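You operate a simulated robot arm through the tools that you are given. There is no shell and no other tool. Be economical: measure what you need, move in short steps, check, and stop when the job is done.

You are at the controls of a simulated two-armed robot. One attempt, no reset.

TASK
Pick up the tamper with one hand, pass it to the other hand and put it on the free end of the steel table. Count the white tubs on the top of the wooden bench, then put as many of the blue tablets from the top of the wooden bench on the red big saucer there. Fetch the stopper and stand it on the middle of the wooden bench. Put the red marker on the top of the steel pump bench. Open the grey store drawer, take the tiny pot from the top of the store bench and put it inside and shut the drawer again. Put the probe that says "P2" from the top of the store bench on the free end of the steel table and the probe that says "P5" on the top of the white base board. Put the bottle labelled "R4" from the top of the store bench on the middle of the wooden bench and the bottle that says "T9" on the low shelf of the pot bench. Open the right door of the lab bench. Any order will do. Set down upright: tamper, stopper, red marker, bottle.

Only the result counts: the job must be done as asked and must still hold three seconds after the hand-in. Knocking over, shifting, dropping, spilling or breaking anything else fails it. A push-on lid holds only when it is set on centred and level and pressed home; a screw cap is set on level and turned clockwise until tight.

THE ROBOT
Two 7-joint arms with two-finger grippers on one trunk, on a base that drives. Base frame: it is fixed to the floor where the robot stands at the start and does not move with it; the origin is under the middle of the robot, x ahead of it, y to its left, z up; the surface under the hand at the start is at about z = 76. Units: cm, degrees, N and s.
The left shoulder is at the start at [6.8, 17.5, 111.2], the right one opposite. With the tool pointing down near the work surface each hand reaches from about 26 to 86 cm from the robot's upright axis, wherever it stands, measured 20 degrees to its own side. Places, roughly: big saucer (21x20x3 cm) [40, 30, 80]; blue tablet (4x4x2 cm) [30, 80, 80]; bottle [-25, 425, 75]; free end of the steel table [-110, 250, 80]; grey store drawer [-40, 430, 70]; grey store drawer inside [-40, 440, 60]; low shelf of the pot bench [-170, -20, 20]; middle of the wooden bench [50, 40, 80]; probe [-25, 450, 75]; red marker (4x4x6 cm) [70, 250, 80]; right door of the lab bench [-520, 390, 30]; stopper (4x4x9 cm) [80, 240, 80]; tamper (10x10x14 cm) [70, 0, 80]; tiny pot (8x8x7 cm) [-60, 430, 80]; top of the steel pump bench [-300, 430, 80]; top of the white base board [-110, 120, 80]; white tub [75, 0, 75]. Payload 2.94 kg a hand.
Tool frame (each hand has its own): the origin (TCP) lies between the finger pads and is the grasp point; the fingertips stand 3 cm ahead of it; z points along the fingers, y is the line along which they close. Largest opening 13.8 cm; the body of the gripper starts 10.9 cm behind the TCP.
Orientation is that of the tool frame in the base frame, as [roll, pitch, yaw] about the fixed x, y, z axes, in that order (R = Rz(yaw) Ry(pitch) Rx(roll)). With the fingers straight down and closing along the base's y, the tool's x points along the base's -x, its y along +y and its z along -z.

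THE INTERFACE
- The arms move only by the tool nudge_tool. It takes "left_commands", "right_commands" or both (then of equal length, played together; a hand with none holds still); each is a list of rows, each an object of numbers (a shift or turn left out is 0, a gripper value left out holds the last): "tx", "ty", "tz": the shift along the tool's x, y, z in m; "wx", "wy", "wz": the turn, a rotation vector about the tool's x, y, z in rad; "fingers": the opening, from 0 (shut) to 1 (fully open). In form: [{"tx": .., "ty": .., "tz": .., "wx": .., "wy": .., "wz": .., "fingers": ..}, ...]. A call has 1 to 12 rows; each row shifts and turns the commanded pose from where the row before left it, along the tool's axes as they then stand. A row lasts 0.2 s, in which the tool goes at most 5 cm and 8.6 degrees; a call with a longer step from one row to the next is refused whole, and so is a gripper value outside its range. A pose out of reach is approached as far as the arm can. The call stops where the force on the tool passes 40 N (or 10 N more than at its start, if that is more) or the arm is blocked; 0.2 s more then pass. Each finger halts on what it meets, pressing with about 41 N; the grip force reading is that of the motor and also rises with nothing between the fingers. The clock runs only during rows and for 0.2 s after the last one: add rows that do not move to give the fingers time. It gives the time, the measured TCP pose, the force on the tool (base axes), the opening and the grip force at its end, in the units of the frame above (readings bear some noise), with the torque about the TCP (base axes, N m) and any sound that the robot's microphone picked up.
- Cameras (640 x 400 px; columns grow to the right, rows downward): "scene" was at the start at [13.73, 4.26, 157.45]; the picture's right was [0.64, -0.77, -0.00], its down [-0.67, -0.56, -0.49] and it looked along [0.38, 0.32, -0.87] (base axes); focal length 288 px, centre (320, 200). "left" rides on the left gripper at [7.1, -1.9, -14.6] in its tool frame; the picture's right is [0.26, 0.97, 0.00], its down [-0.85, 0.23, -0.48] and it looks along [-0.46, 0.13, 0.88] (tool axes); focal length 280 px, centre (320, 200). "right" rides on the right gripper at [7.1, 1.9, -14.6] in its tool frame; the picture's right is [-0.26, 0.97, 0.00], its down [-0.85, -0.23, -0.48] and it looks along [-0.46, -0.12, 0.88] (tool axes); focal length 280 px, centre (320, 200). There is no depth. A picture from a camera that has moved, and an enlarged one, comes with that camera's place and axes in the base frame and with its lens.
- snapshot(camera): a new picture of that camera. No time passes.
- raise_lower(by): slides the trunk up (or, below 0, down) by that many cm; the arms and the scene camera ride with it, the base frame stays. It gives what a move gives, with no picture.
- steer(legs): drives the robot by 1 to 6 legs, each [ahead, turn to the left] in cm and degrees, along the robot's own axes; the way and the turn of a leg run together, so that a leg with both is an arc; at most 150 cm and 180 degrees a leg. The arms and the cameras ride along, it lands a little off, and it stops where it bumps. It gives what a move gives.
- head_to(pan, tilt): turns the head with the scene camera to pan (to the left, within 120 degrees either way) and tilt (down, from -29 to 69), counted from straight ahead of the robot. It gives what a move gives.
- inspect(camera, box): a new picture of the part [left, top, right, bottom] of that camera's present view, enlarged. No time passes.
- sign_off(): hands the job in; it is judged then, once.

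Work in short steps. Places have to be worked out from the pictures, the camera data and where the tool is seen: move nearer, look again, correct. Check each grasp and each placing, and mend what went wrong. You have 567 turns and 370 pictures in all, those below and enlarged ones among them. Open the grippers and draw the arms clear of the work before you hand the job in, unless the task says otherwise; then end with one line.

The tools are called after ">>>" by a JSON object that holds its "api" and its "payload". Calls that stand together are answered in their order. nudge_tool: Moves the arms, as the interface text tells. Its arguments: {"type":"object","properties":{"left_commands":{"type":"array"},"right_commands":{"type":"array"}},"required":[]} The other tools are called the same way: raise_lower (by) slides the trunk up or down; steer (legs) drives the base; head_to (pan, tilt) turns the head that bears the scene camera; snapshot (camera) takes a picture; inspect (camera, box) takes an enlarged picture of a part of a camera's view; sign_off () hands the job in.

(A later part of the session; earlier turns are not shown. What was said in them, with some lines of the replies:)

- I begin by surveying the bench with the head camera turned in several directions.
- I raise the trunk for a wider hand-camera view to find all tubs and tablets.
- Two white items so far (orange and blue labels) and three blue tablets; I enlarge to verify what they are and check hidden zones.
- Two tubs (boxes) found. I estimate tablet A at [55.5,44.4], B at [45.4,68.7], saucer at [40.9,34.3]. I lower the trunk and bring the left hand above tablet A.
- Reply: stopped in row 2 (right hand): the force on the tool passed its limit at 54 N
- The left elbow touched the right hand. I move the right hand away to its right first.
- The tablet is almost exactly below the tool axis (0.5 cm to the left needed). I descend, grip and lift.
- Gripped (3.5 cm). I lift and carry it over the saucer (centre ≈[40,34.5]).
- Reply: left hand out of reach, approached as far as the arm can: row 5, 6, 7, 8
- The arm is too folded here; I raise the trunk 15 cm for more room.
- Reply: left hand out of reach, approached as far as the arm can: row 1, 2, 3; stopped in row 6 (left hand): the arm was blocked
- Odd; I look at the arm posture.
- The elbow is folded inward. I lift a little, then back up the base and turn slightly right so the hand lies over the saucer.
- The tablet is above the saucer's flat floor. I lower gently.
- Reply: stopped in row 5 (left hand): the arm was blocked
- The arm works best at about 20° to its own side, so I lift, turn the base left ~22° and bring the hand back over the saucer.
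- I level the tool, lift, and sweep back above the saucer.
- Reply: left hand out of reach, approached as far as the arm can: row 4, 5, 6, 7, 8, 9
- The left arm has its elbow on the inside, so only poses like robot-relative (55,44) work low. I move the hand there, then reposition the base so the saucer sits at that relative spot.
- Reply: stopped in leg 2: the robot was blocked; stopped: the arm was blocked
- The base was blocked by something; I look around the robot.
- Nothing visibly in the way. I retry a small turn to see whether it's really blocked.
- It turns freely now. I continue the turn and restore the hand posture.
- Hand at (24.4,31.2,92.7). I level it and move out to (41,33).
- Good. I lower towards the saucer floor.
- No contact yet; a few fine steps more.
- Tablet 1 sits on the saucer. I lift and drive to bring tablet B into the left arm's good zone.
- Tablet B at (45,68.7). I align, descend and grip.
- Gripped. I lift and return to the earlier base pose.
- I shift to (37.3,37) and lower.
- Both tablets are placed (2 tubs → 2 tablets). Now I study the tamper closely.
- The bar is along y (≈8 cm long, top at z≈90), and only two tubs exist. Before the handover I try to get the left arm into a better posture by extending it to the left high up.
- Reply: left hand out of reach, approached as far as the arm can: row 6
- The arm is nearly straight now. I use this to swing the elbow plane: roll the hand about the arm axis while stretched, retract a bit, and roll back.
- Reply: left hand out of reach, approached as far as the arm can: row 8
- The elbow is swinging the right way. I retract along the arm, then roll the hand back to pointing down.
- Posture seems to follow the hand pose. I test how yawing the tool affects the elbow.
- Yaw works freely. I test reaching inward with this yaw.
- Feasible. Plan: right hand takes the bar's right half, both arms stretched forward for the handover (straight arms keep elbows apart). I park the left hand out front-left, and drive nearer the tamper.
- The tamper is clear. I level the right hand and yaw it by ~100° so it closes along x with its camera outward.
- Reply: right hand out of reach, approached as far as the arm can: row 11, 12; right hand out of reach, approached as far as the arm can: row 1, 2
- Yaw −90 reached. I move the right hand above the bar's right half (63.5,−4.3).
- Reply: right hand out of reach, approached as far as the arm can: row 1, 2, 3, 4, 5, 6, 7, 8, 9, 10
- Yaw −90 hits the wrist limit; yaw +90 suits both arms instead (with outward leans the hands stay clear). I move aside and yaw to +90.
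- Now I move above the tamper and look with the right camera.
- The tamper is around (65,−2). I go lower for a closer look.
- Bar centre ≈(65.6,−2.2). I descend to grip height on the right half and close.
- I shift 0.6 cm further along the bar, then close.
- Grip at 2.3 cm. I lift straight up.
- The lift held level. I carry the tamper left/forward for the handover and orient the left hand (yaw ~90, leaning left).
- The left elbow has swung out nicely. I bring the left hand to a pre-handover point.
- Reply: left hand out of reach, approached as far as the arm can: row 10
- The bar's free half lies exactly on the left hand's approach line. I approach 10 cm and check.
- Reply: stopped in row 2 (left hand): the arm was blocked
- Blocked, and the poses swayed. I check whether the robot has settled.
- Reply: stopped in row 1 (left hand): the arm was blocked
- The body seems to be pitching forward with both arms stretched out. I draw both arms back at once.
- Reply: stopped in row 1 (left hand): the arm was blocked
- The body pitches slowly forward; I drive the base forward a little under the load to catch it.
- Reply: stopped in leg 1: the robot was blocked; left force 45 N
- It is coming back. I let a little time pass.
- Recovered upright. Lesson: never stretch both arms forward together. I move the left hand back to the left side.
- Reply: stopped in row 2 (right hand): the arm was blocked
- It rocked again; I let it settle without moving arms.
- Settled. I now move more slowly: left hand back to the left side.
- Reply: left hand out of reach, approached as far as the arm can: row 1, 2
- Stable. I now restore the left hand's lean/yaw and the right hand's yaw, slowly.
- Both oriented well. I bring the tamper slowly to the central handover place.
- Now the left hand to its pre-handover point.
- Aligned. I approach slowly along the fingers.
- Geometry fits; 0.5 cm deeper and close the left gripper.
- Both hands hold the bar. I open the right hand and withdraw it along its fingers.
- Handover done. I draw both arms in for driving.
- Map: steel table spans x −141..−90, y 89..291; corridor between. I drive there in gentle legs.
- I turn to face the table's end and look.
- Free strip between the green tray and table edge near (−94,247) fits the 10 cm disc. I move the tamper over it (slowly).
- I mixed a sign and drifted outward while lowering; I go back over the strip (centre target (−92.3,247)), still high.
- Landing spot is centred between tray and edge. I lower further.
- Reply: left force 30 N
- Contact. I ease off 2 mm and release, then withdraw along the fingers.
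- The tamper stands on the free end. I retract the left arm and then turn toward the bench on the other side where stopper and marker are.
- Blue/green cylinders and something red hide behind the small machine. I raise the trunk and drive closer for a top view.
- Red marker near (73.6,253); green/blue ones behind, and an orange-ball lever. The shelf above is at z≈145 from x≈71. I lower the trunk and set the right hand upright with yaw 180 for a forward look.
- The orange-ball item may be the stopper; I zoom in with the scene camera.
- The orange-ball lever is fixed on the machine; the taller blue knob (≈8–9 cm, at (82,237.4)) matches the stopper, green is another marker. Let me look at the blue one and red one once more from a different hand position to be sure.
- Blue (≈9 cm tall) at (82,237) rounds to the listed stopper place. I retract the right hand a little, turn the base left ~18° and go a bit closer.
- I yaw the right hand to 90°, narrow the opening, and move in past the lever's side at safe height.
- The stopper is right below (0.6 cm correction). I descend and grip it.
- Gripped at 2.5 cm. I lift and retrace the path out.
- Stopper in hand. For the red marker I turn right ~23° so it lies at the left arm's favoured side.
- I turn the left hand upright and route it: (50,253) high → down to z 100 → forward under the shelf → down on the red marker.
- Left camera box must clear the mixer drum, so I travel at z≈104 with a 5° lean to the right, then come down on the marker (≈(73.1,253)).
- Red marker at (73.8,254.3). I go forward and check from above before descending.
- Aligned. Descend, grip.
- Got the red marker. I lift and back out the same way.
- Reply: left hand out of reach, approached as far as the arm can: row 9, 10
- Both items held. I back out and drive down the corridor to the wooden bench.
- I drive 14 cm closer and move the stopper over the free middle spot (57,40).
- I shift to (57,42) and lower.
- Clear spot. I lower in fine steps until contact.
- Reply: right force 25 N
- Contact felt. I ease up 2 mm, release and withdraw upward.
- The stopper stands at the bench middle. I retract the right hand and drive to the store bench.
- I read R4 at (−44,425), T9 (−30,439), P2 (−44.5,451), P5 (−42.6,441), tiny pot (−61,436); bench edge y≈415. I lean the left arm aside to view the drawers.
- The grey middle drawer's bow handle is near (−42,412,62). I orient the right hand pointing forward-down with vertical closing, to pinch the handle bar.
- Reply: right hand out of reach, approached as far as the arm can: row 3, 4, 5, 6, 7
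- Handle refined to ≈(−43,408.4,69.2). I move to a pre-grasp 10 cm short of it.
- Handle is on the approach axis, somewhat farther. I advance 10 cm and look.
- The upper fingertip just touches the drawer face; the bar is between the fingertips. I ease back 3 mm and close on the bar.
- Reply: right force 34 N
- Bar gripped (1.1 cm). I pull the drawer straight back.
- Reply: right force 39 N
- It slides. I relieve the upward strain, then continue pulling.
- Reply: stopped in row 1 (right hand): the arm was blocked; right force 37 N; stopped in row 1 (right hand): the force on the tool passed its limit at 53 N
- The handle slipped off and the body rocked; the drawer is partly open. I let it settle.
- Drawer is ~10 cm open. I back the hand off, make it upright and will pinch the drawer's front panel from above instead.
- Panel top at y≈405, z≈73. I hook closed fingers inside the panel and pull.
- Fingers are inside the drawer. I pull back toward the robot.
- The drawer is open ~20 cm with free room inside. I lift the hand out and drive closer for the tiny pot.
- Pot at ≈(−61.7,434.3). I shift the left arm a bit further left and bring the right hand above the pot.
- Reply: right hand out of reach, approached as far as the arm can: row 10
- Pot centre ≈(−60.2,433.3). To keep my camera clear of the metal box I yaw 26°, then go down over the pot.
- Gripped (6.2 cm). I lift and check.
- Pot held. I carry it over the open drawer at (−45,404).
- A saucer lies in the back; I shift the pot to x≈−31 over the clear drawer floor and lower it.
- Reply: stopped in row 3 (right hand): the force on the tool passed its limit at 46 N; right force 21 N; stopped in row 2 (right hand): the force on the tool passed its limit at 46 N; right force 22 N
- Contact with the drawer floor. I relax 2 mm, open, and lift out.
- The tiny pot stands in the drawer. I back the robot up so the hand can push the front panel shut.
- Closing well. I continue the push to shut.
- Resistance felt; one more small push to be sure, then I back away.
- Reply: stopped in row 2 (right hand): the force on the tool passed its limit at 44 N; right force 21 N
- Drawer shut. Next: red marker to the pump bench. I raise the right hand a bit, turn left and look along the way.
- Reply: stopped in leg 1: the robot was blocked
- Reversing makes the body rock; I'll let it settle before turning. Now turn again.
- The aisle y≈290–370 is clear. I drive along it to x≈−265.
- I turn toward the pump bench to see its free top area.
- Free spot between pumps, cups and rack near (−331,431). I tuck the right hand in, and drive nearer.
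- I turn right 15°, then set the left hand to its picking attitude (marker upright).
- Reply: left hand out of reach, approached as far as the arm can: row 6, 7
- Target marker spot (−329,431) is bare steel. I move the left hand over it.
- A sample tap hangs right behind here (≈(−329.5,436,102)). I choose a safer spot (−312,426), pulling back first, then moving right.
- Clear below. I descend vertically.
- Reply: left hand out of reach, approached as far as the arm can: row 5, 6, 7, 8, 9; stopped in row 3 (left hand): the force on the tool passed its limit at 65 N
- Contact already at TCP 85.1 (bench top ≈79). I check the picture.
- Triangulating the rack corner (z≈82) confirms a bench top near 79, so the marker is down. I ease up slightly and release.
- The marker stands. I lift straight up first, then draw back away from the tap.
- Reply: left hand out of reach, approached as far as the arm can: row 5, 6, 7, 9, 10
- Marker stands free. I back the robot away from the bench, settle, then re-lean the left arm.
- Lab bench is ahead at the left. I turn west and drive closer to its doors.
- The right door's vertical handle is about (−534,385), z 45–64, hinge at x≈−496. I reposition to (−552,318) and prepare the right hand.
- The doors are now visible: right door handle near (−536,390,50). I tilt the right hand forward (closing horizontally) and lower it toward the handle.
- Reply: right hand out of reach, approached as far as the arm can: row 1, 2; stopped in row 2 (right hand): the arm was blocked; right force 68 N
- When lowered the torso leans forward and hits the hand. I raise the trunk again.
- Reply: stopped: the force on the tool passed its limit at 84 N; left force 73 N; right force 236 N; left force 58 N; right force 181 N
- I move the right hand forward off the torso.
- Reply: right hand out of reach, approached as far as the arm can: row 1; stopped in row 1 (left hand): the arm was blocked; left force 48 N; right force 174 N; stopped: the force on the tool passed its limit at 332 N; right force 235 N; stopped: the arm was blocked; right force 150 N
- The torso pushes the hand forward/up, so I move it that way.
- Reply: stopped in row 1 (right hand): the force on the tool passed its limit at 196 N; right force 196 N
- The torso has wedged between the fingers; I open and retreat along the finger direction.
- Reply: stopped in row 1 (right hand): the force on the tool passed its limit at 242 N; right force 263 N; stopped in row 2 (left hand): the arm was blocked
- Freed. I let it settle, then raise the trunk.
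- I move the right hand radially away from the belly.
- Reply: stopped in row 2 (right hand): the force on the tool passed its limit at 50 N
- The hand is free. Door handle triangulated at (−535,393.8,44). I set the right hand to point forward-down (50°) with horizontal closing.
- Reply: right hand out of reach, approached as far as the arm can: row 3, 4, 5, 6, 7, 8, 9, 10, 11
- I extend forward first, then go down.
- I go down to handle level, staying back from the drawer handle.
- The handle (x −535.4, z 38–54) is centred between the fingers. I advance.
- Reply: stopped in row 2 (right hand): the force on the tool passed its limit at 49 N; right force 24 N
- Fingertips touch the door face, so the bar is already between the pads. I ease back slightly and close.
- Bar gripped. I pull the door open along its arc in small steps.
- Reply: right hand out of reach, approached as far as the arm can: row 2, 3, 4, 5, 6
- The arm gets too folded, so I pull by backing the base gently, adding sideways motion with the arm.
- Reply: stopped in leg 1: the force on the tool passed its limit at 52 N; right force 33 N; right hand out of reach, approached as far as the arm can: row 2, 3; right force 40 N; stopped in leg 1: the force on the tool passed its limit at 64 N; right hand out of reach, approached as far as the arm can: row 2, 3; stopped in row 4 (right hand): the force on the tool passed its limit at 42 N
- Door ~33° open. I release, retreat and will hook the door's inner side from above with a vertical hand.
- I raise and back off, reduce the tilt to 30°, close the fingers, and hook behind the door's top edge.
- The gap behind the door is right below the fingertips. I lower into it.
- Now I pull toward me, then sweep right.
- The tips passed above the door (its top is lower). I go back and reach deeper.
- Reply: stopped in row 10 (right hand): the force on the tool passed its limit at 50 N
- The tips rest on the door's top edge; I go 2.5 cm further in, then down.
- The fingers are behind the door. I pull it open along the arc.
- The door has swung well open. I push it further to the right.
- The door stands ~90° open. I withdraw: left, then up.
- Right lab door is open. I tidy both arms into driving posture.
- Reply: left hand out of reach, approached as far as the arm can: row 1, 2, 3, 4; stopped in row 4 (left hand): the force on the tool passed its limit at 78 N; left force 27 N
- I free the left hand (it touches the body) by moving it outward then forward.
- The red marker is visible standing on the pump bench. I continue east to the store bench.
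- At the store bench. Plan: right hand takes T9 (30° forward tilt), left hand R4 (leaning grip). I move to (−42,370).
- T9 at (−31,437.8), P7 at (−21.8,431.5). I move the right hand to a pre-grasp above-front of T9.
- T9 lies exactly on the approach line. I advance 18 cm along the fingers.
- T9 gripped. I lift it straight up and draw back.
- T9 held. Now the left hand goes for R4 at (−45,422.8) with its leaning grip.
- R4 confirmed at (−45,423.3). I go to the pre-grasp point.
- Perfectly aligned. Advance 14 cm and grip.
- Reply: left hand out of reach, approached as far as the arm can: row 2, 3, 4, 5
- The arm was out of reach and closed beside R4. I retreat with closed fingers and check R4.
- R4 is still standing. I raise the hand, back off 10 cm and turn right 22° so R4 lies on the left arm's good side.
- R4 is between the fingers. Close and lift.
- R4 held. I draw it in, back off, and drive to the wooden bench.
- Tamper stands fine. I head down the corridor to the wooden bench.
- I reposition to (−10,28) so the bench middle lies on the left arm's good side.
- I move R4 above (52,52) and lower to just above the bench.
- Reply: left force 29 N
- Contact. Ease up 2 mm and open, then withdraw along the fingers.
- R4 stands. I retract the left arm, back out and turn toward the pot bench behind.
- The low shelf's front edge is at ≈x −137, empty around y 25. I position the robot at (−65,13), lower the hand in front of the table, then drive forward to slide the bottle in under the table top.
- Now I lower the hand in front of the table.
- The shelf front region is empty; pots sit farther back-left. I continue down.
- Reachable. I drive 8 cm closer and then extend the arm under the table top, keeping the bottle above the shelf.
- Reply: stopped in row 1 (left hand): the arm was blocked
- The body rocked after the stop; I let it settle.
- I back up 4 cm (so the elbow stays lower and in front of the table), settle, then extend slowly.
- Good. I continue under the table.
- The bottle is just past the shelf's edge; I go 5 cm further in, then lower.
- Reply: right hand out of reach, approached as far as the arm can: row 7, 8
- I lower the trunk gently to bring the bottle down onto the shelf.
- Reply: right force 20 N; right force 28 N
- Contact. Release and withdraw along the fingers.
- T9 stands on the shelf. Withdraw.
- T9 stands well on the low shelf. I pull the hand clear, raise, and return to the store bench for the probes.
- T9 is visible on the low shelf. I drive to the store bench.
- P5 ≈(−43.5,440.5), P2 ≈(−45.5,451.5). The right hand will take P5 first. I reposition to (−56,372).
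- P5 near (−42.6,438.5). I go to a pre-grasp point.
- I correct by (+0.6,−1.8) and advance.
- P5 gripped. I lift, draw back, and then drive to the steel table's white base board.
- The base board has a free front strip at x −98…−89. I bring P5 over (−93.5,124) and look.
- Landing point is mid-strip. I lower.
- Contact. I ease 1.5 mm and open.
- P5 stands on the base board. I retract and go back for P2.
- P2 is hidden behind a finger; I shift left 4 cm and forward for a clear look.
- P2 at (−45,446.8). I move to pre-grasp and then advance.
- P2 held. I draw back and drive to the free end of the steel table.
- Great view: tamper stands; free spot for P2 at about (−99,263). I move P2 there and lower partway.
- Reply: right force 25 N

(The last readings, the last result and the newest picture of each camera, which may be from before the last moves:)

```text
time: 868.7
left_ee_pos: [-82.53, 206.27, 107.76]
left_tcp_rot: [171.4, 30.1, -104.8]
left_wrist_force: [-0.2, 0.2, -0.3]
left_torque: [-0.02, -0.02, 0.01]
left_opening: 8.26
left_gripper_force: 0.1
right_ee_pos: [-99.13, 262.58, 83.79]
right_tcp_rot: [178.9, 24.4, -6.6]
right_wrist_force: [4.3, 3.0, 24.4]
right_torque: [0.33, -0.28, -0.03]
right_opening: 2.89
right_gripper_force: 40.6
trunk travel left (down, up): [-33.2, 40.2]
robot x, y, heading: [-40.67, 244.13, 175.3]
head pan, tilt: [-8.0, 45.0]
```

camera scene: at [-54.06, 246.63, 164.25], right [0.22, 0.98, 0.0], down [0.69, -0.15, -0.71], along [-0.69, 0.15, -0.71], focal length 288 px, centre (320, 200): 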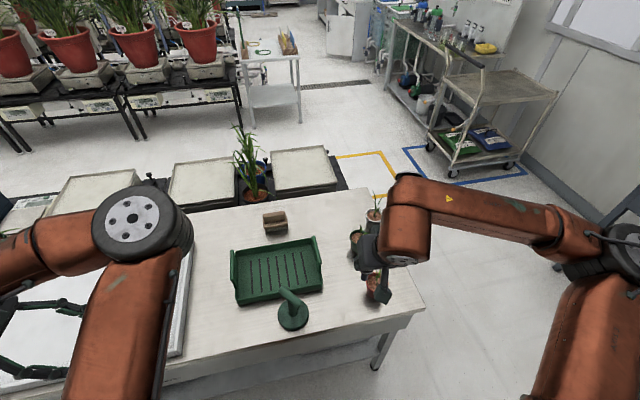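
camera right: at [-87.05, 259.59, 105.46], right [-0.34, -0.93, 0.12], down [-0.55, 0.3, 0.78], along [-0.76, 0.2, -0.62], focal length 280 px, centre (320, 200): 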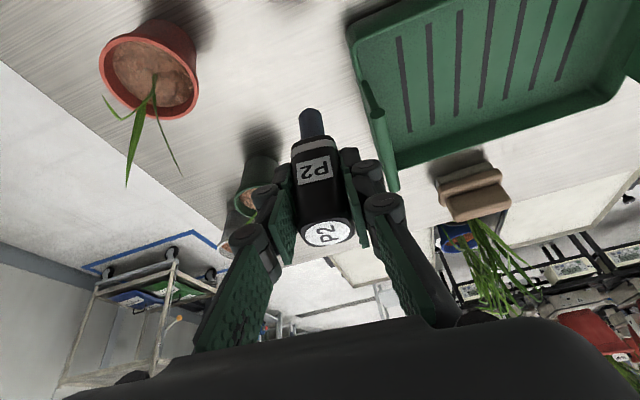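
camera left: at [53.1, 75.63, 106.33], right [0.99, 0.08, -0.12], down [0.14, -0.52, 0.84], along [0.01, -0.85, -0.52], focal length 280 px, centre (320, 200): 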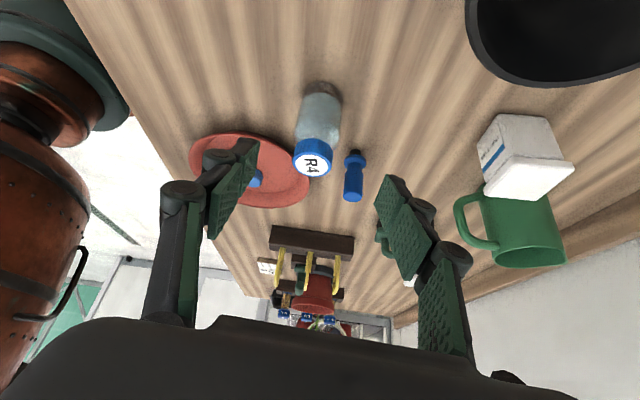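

Contact. I ease up, open and withdraw.

>>> {"api": "nudge_tool", "payload": {"right_commands": [{"tx": -0.0008, "tz": -0.0018}, {}, {"fingers": 0.36}, {}, {}, {}]}}

>>> {"api": "nudge_tool", "payload": {"right_commands": [{"tz": -0.015}, {"tz": -0.025}, {"tz": -0.03}, {"tz": -0.03}, {"tz": -0.03}, {"tz": -0.03}, {"tx": 0.02, "tz": -0.02}, {"tx": 0.025, "tz": -0.015}, {"tx": 0.0274, "tz": -0.0122}, {}]}}

>>> {"api": "snapshot", "payload": {"camera": "right"}}

>>> {"api": "snapshot", "payload": {"camera": "scene"}}

```text
time: 870.1
left_ee_pos: [-82.65, 206.17, 107.61]
left_tcp_rot: [171.7, 30.2, -104.7]
left_wrist_force: [0.5, -0.1, -0.4]
left_torque: [0.0, 0.0, 0.0]
left_opening: 8.27
left_gripper_force: 0.1
right_ee_pos: [-99.24, 262.52, 83.78]
right_tcp_rot: [179.0, 24.2, -6.8]
right_wrist_force: [0.1, -0.8, 0.5]
right_torque: [0.02, -0.01, -0.01]
right_opening: 4.96
right_gripper_force: 0.0
trunk travel left (down, up): [-33.2, 40.2]
robot x, y, heading: [-40.39, 244.44, 175.2]
head pan, tilt: [-8.0, 45.0]
```

```text
time: 872.3
left_ee_pos: [-82.91, 206.25, 107.76]
left_tcp_rot: [171.6, 30.2, -104.7]
left_wrist_force: [0.2, 0.5, 0.2]
left_torque: [-0.02, -0.01, 0.0]
left_opening: 8.27
left_gripper_force: 0.0
right_ee_pos: [-84.25, 261.14, 99.72]
right_tcp_rot: [178.9, 24.1, -6.8]
right_wrist_force: [-0.2, 0.0, 0.7]
right_torque: [-0.05, -0.04, 0.01]
right_opening: 4.97
right_gripper_force: 0.0
trunk travel left (down, up): [-33.2, 40.2]
robot x, y, heading: [-40.72, 244.64, 175.8]
head pan, tilt: [-8.0, 45.0]
```

```text
68 pictures are left
camera right: at [-72.12, 258.01, 110.14], right [-0.34, -0.93, 0.12], down [-0.55, 0.31, 0.78], along [-0.76, 0.2, -0.62], focal length 280 px, centre (320, 200)
```

right: 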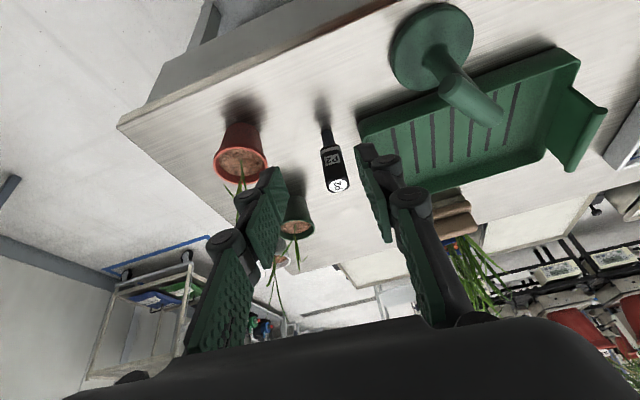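

```text
67 pictures are left
camera scene: at [-54.1, 246.61, 164.25], right [0.22, 0.98, 0.0], down [0.69, -0.15, -0.71], along [-0.69, 0.15, -0.71], focal length 288 px, centre (320, 200)
```

scene: 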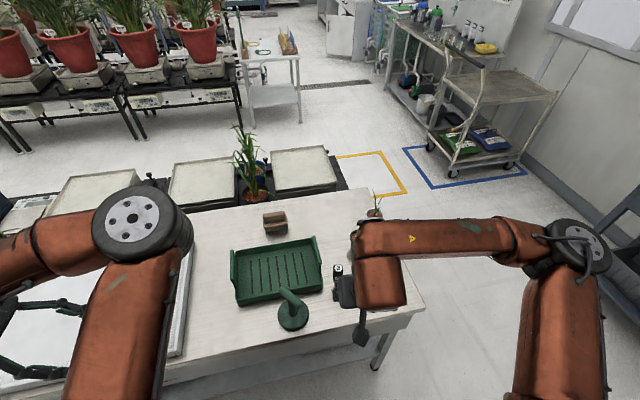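

P2 stands on the free end. I open the grippers, draw the arms clear and take a last look around.

>>> {"api": "nudge_tool", "payload": {"right_commands": [{"tx": 0.0274, "tz": -0.0122, "fingers": 1.0}, {"tx": 0.0274, "tz": -0.0122}, {"tx": 0.0274, "tz": -0.0122}, {}, {}], "left_commands": [{"fingers": 1.0}, {}, {}, {}, {}]}}

>>> {"api": "steer", "payload": {"legs": [[-15, 0]]}}

>>> {"api": "head_to", "payload": {"pan": -80, "tilt": 25}}

>>> {"api": "snapshot", "payload": {"camera": "scene"}}

>>> {"api": "head_to", "payload": {"pan": 0, "tilt": 40}}

>>> {"api": "inspect", "payload": {"camera": "scene", "box": [200, 150, 440, 330]}}

>>> {"api": "head_to", "payload": {"pan": 115, "tilt": 25}}

>>> {"api": "snapshot", "payload": {"camera": "scene"}}

```text
time: 873.5
left_ee_pos: [-82.75, 206.26, 107.53]
left_tcp_rot: [171.5, 30.3, -104.7]
left_wrist_force: [-0.3, -0.1, 0.2]
left_torque: [0.02, -0.02, 0.02]
left_opening: 13.79
left_gripper_force: 0.1
right_ee_pos: [-75.77, 260.0, 100.01]
right_tcp_rot: [179.0, 24.0, -6.7]
right_wrist_force: [-0.6, 0.2, 0.1]
right_torque: [-0.02, -0.05, 0.04]
right_opening: 13.79
right_gripper_force: 0.1
right hand out of reach, approached as far as the arm can: row 3
trunk travel left (down, up): [-33.2, 40.2]
robot x, y, heading: [-40.43, 244.56, 175.1]
head pan, tilt: [-8.0, 45.0]
```

```text
time: 874.8
left_ee_pos: [-67.82, 205.01, 107.72]
left_tcp_rot: [171.6, 30.2, -104.8]
left_wrist_force: [0.8, 0.2, -0.9]
left_torque: [0.0, 0.05, 0.07]
left_opening: 13.81
left_gripper_force: 0.0
right_ee_pos: [-60.75, 258.9, 100.1]
right_tcp_rot: [179.1, 24.0, -6.7]
right_wrist_force: [0.7, -0.6, -0.6]
right_torque: [-0.01, 0.03, 0.0]
right_opening: 13.81
right_gripper_force: 0.0
trunk travel left (down, up): [-33.2, 40.2]
robot x, y, heading: [-25.54, 243.16, 175.4]
head pan, tilt: [-8.0, 45.0]
```

```text
time: 876.3
left_ee_pos: [-67.97, 205.05, 107.6]
left_tcp_rot: [171.6, 30.2, -104.8]
left_wrist_force: [0.1, 0.6, 0.6]
left_torque: [0.02, -0.02, 0.01]
left_opening: 13.8
left_gripper_force: 0.0
right_ee_pos: [-60.97, 258.82, 100.04]
right_tcp_rot: [178.9, 23.9, -6.6]
right_wrist_force: [0.4, -0.2, -0.3]
right_torque: [0.04, 0.01, -0.01]
right_opening: 13.82
right_gripper_force: 0.1
trunk travel left (down, up): [-33.2, 40.2]
robot x, y, heading: [-25.6, 243.26, 175.5]
head pan, tilt: [-80.0, 25.0]
```

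```text
66 pictures are left
camera scene: at [-32.17, 252.81, 167.31], right [1.0, 0.1, 0.0], down [0.04, -0.42, -0.91], along [-0.09, 0.9, -0.42], focal length 288 px, centre (320, 200)
```

scene: 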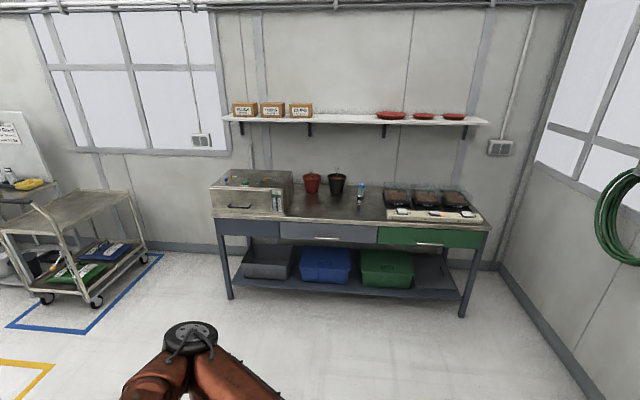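

```text
time: 877.8
left_ee_pos: [-68.0, 205.06, 107.61]
left_tcp_rot: [171.7, 30.3, -104.8]
left_wrist_force: [0.1, -0.1, -0.3]
left_torque: [0.0, -0.01, 0.01]
left_opening: 13.77
left_gripper_force: 0.1
right_ee_pos: [-61.05, 258.94, 100.12]
right_tcp_rot: [179.0, 23.9, -6.6]
right_wrist_force: [0.3, -0.4, -0.8]
right_torque: [-0.03, 0.01, -0.02]
right_opening: 13.82
right_gripper_force: 0.1
trunk travel left (down, up): [-33.2, 40.2]
robot x, y, heading: [-25.36, 243.05, 175.3]
head pan, tilt: [0.0, 40.0]
```

```text
2.22 times, centred on (320, 240) of scene
camera zoom: at [-39.76, 244.32, 164.98], right [0.08, 1.0, 0.0], down [0.64, -0.05, -0.77], along [-0.76, 0.06, -0.64], focal length 639 px, centre (320, 111)
```

zoom: 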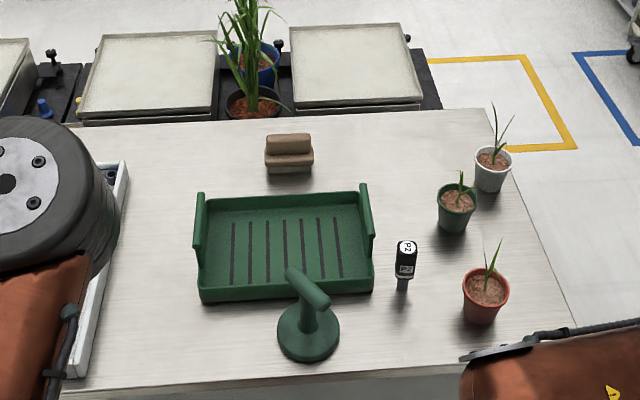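

```text
time: 879.7
left_ee_pos: [-68.06, 205.03, 107.65]
left_tcp_rot: [171.6, 30.2, -104.7]
left_wrist_force: [-0.5, 0.1, 0.7]
left_torque: [0.01, -0.04, 0.02]
left_opening: 13.8
left_gripper_force: 0.1
right_ee_pos: [-61.0, 258.81, 100.09]
right_tcp_rot: [179.0, 24.0, -6.7]
right_wrist_force: [0.0, 0.7, -0.2]
right_torque: [-0.06, -0.03, -0.02]
right_opening: 13.79
right_gripper_force: 0.0
trunk travel left (down, up): [-33.2, 40.2]
robot x, y, heading: [-25.75, 243.3, 175.2]
head pan, tilt: [115.0, 25.0]
```

```text
64 pictures are left
camera scene: at [-28.07, 235.0, 167.31], right [-0.94, -0.35, 0.0], down [-0.15, 0.4, -0.91], along [0.32, -0.85, -0.42], focal length 288 px, centre (320, 200)
```

scene: 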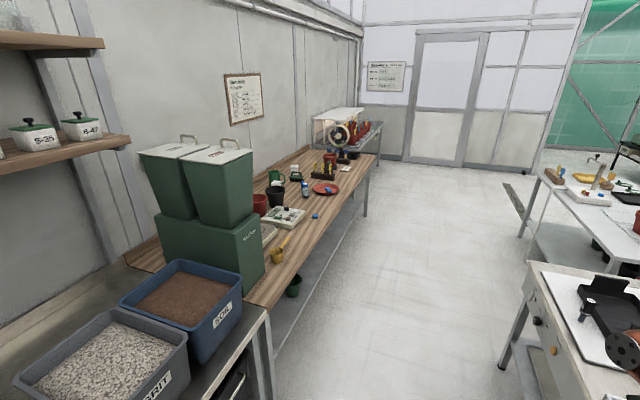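

Everything I can see is in place: tamper and P2 on the free end, the drawer shut, and the bench items standing. I hand the job in.

>>> {"api": "sign_off", "payload": {}}

```text
The job is handed in.
```

I did every part of the task and handed it in; the result of the judging has not come back. I counted two white tubs, so two blue tablets went on the saucer. I took the taller blue plug beside the shaker machine to be the stopper, because its size and place matched the list.
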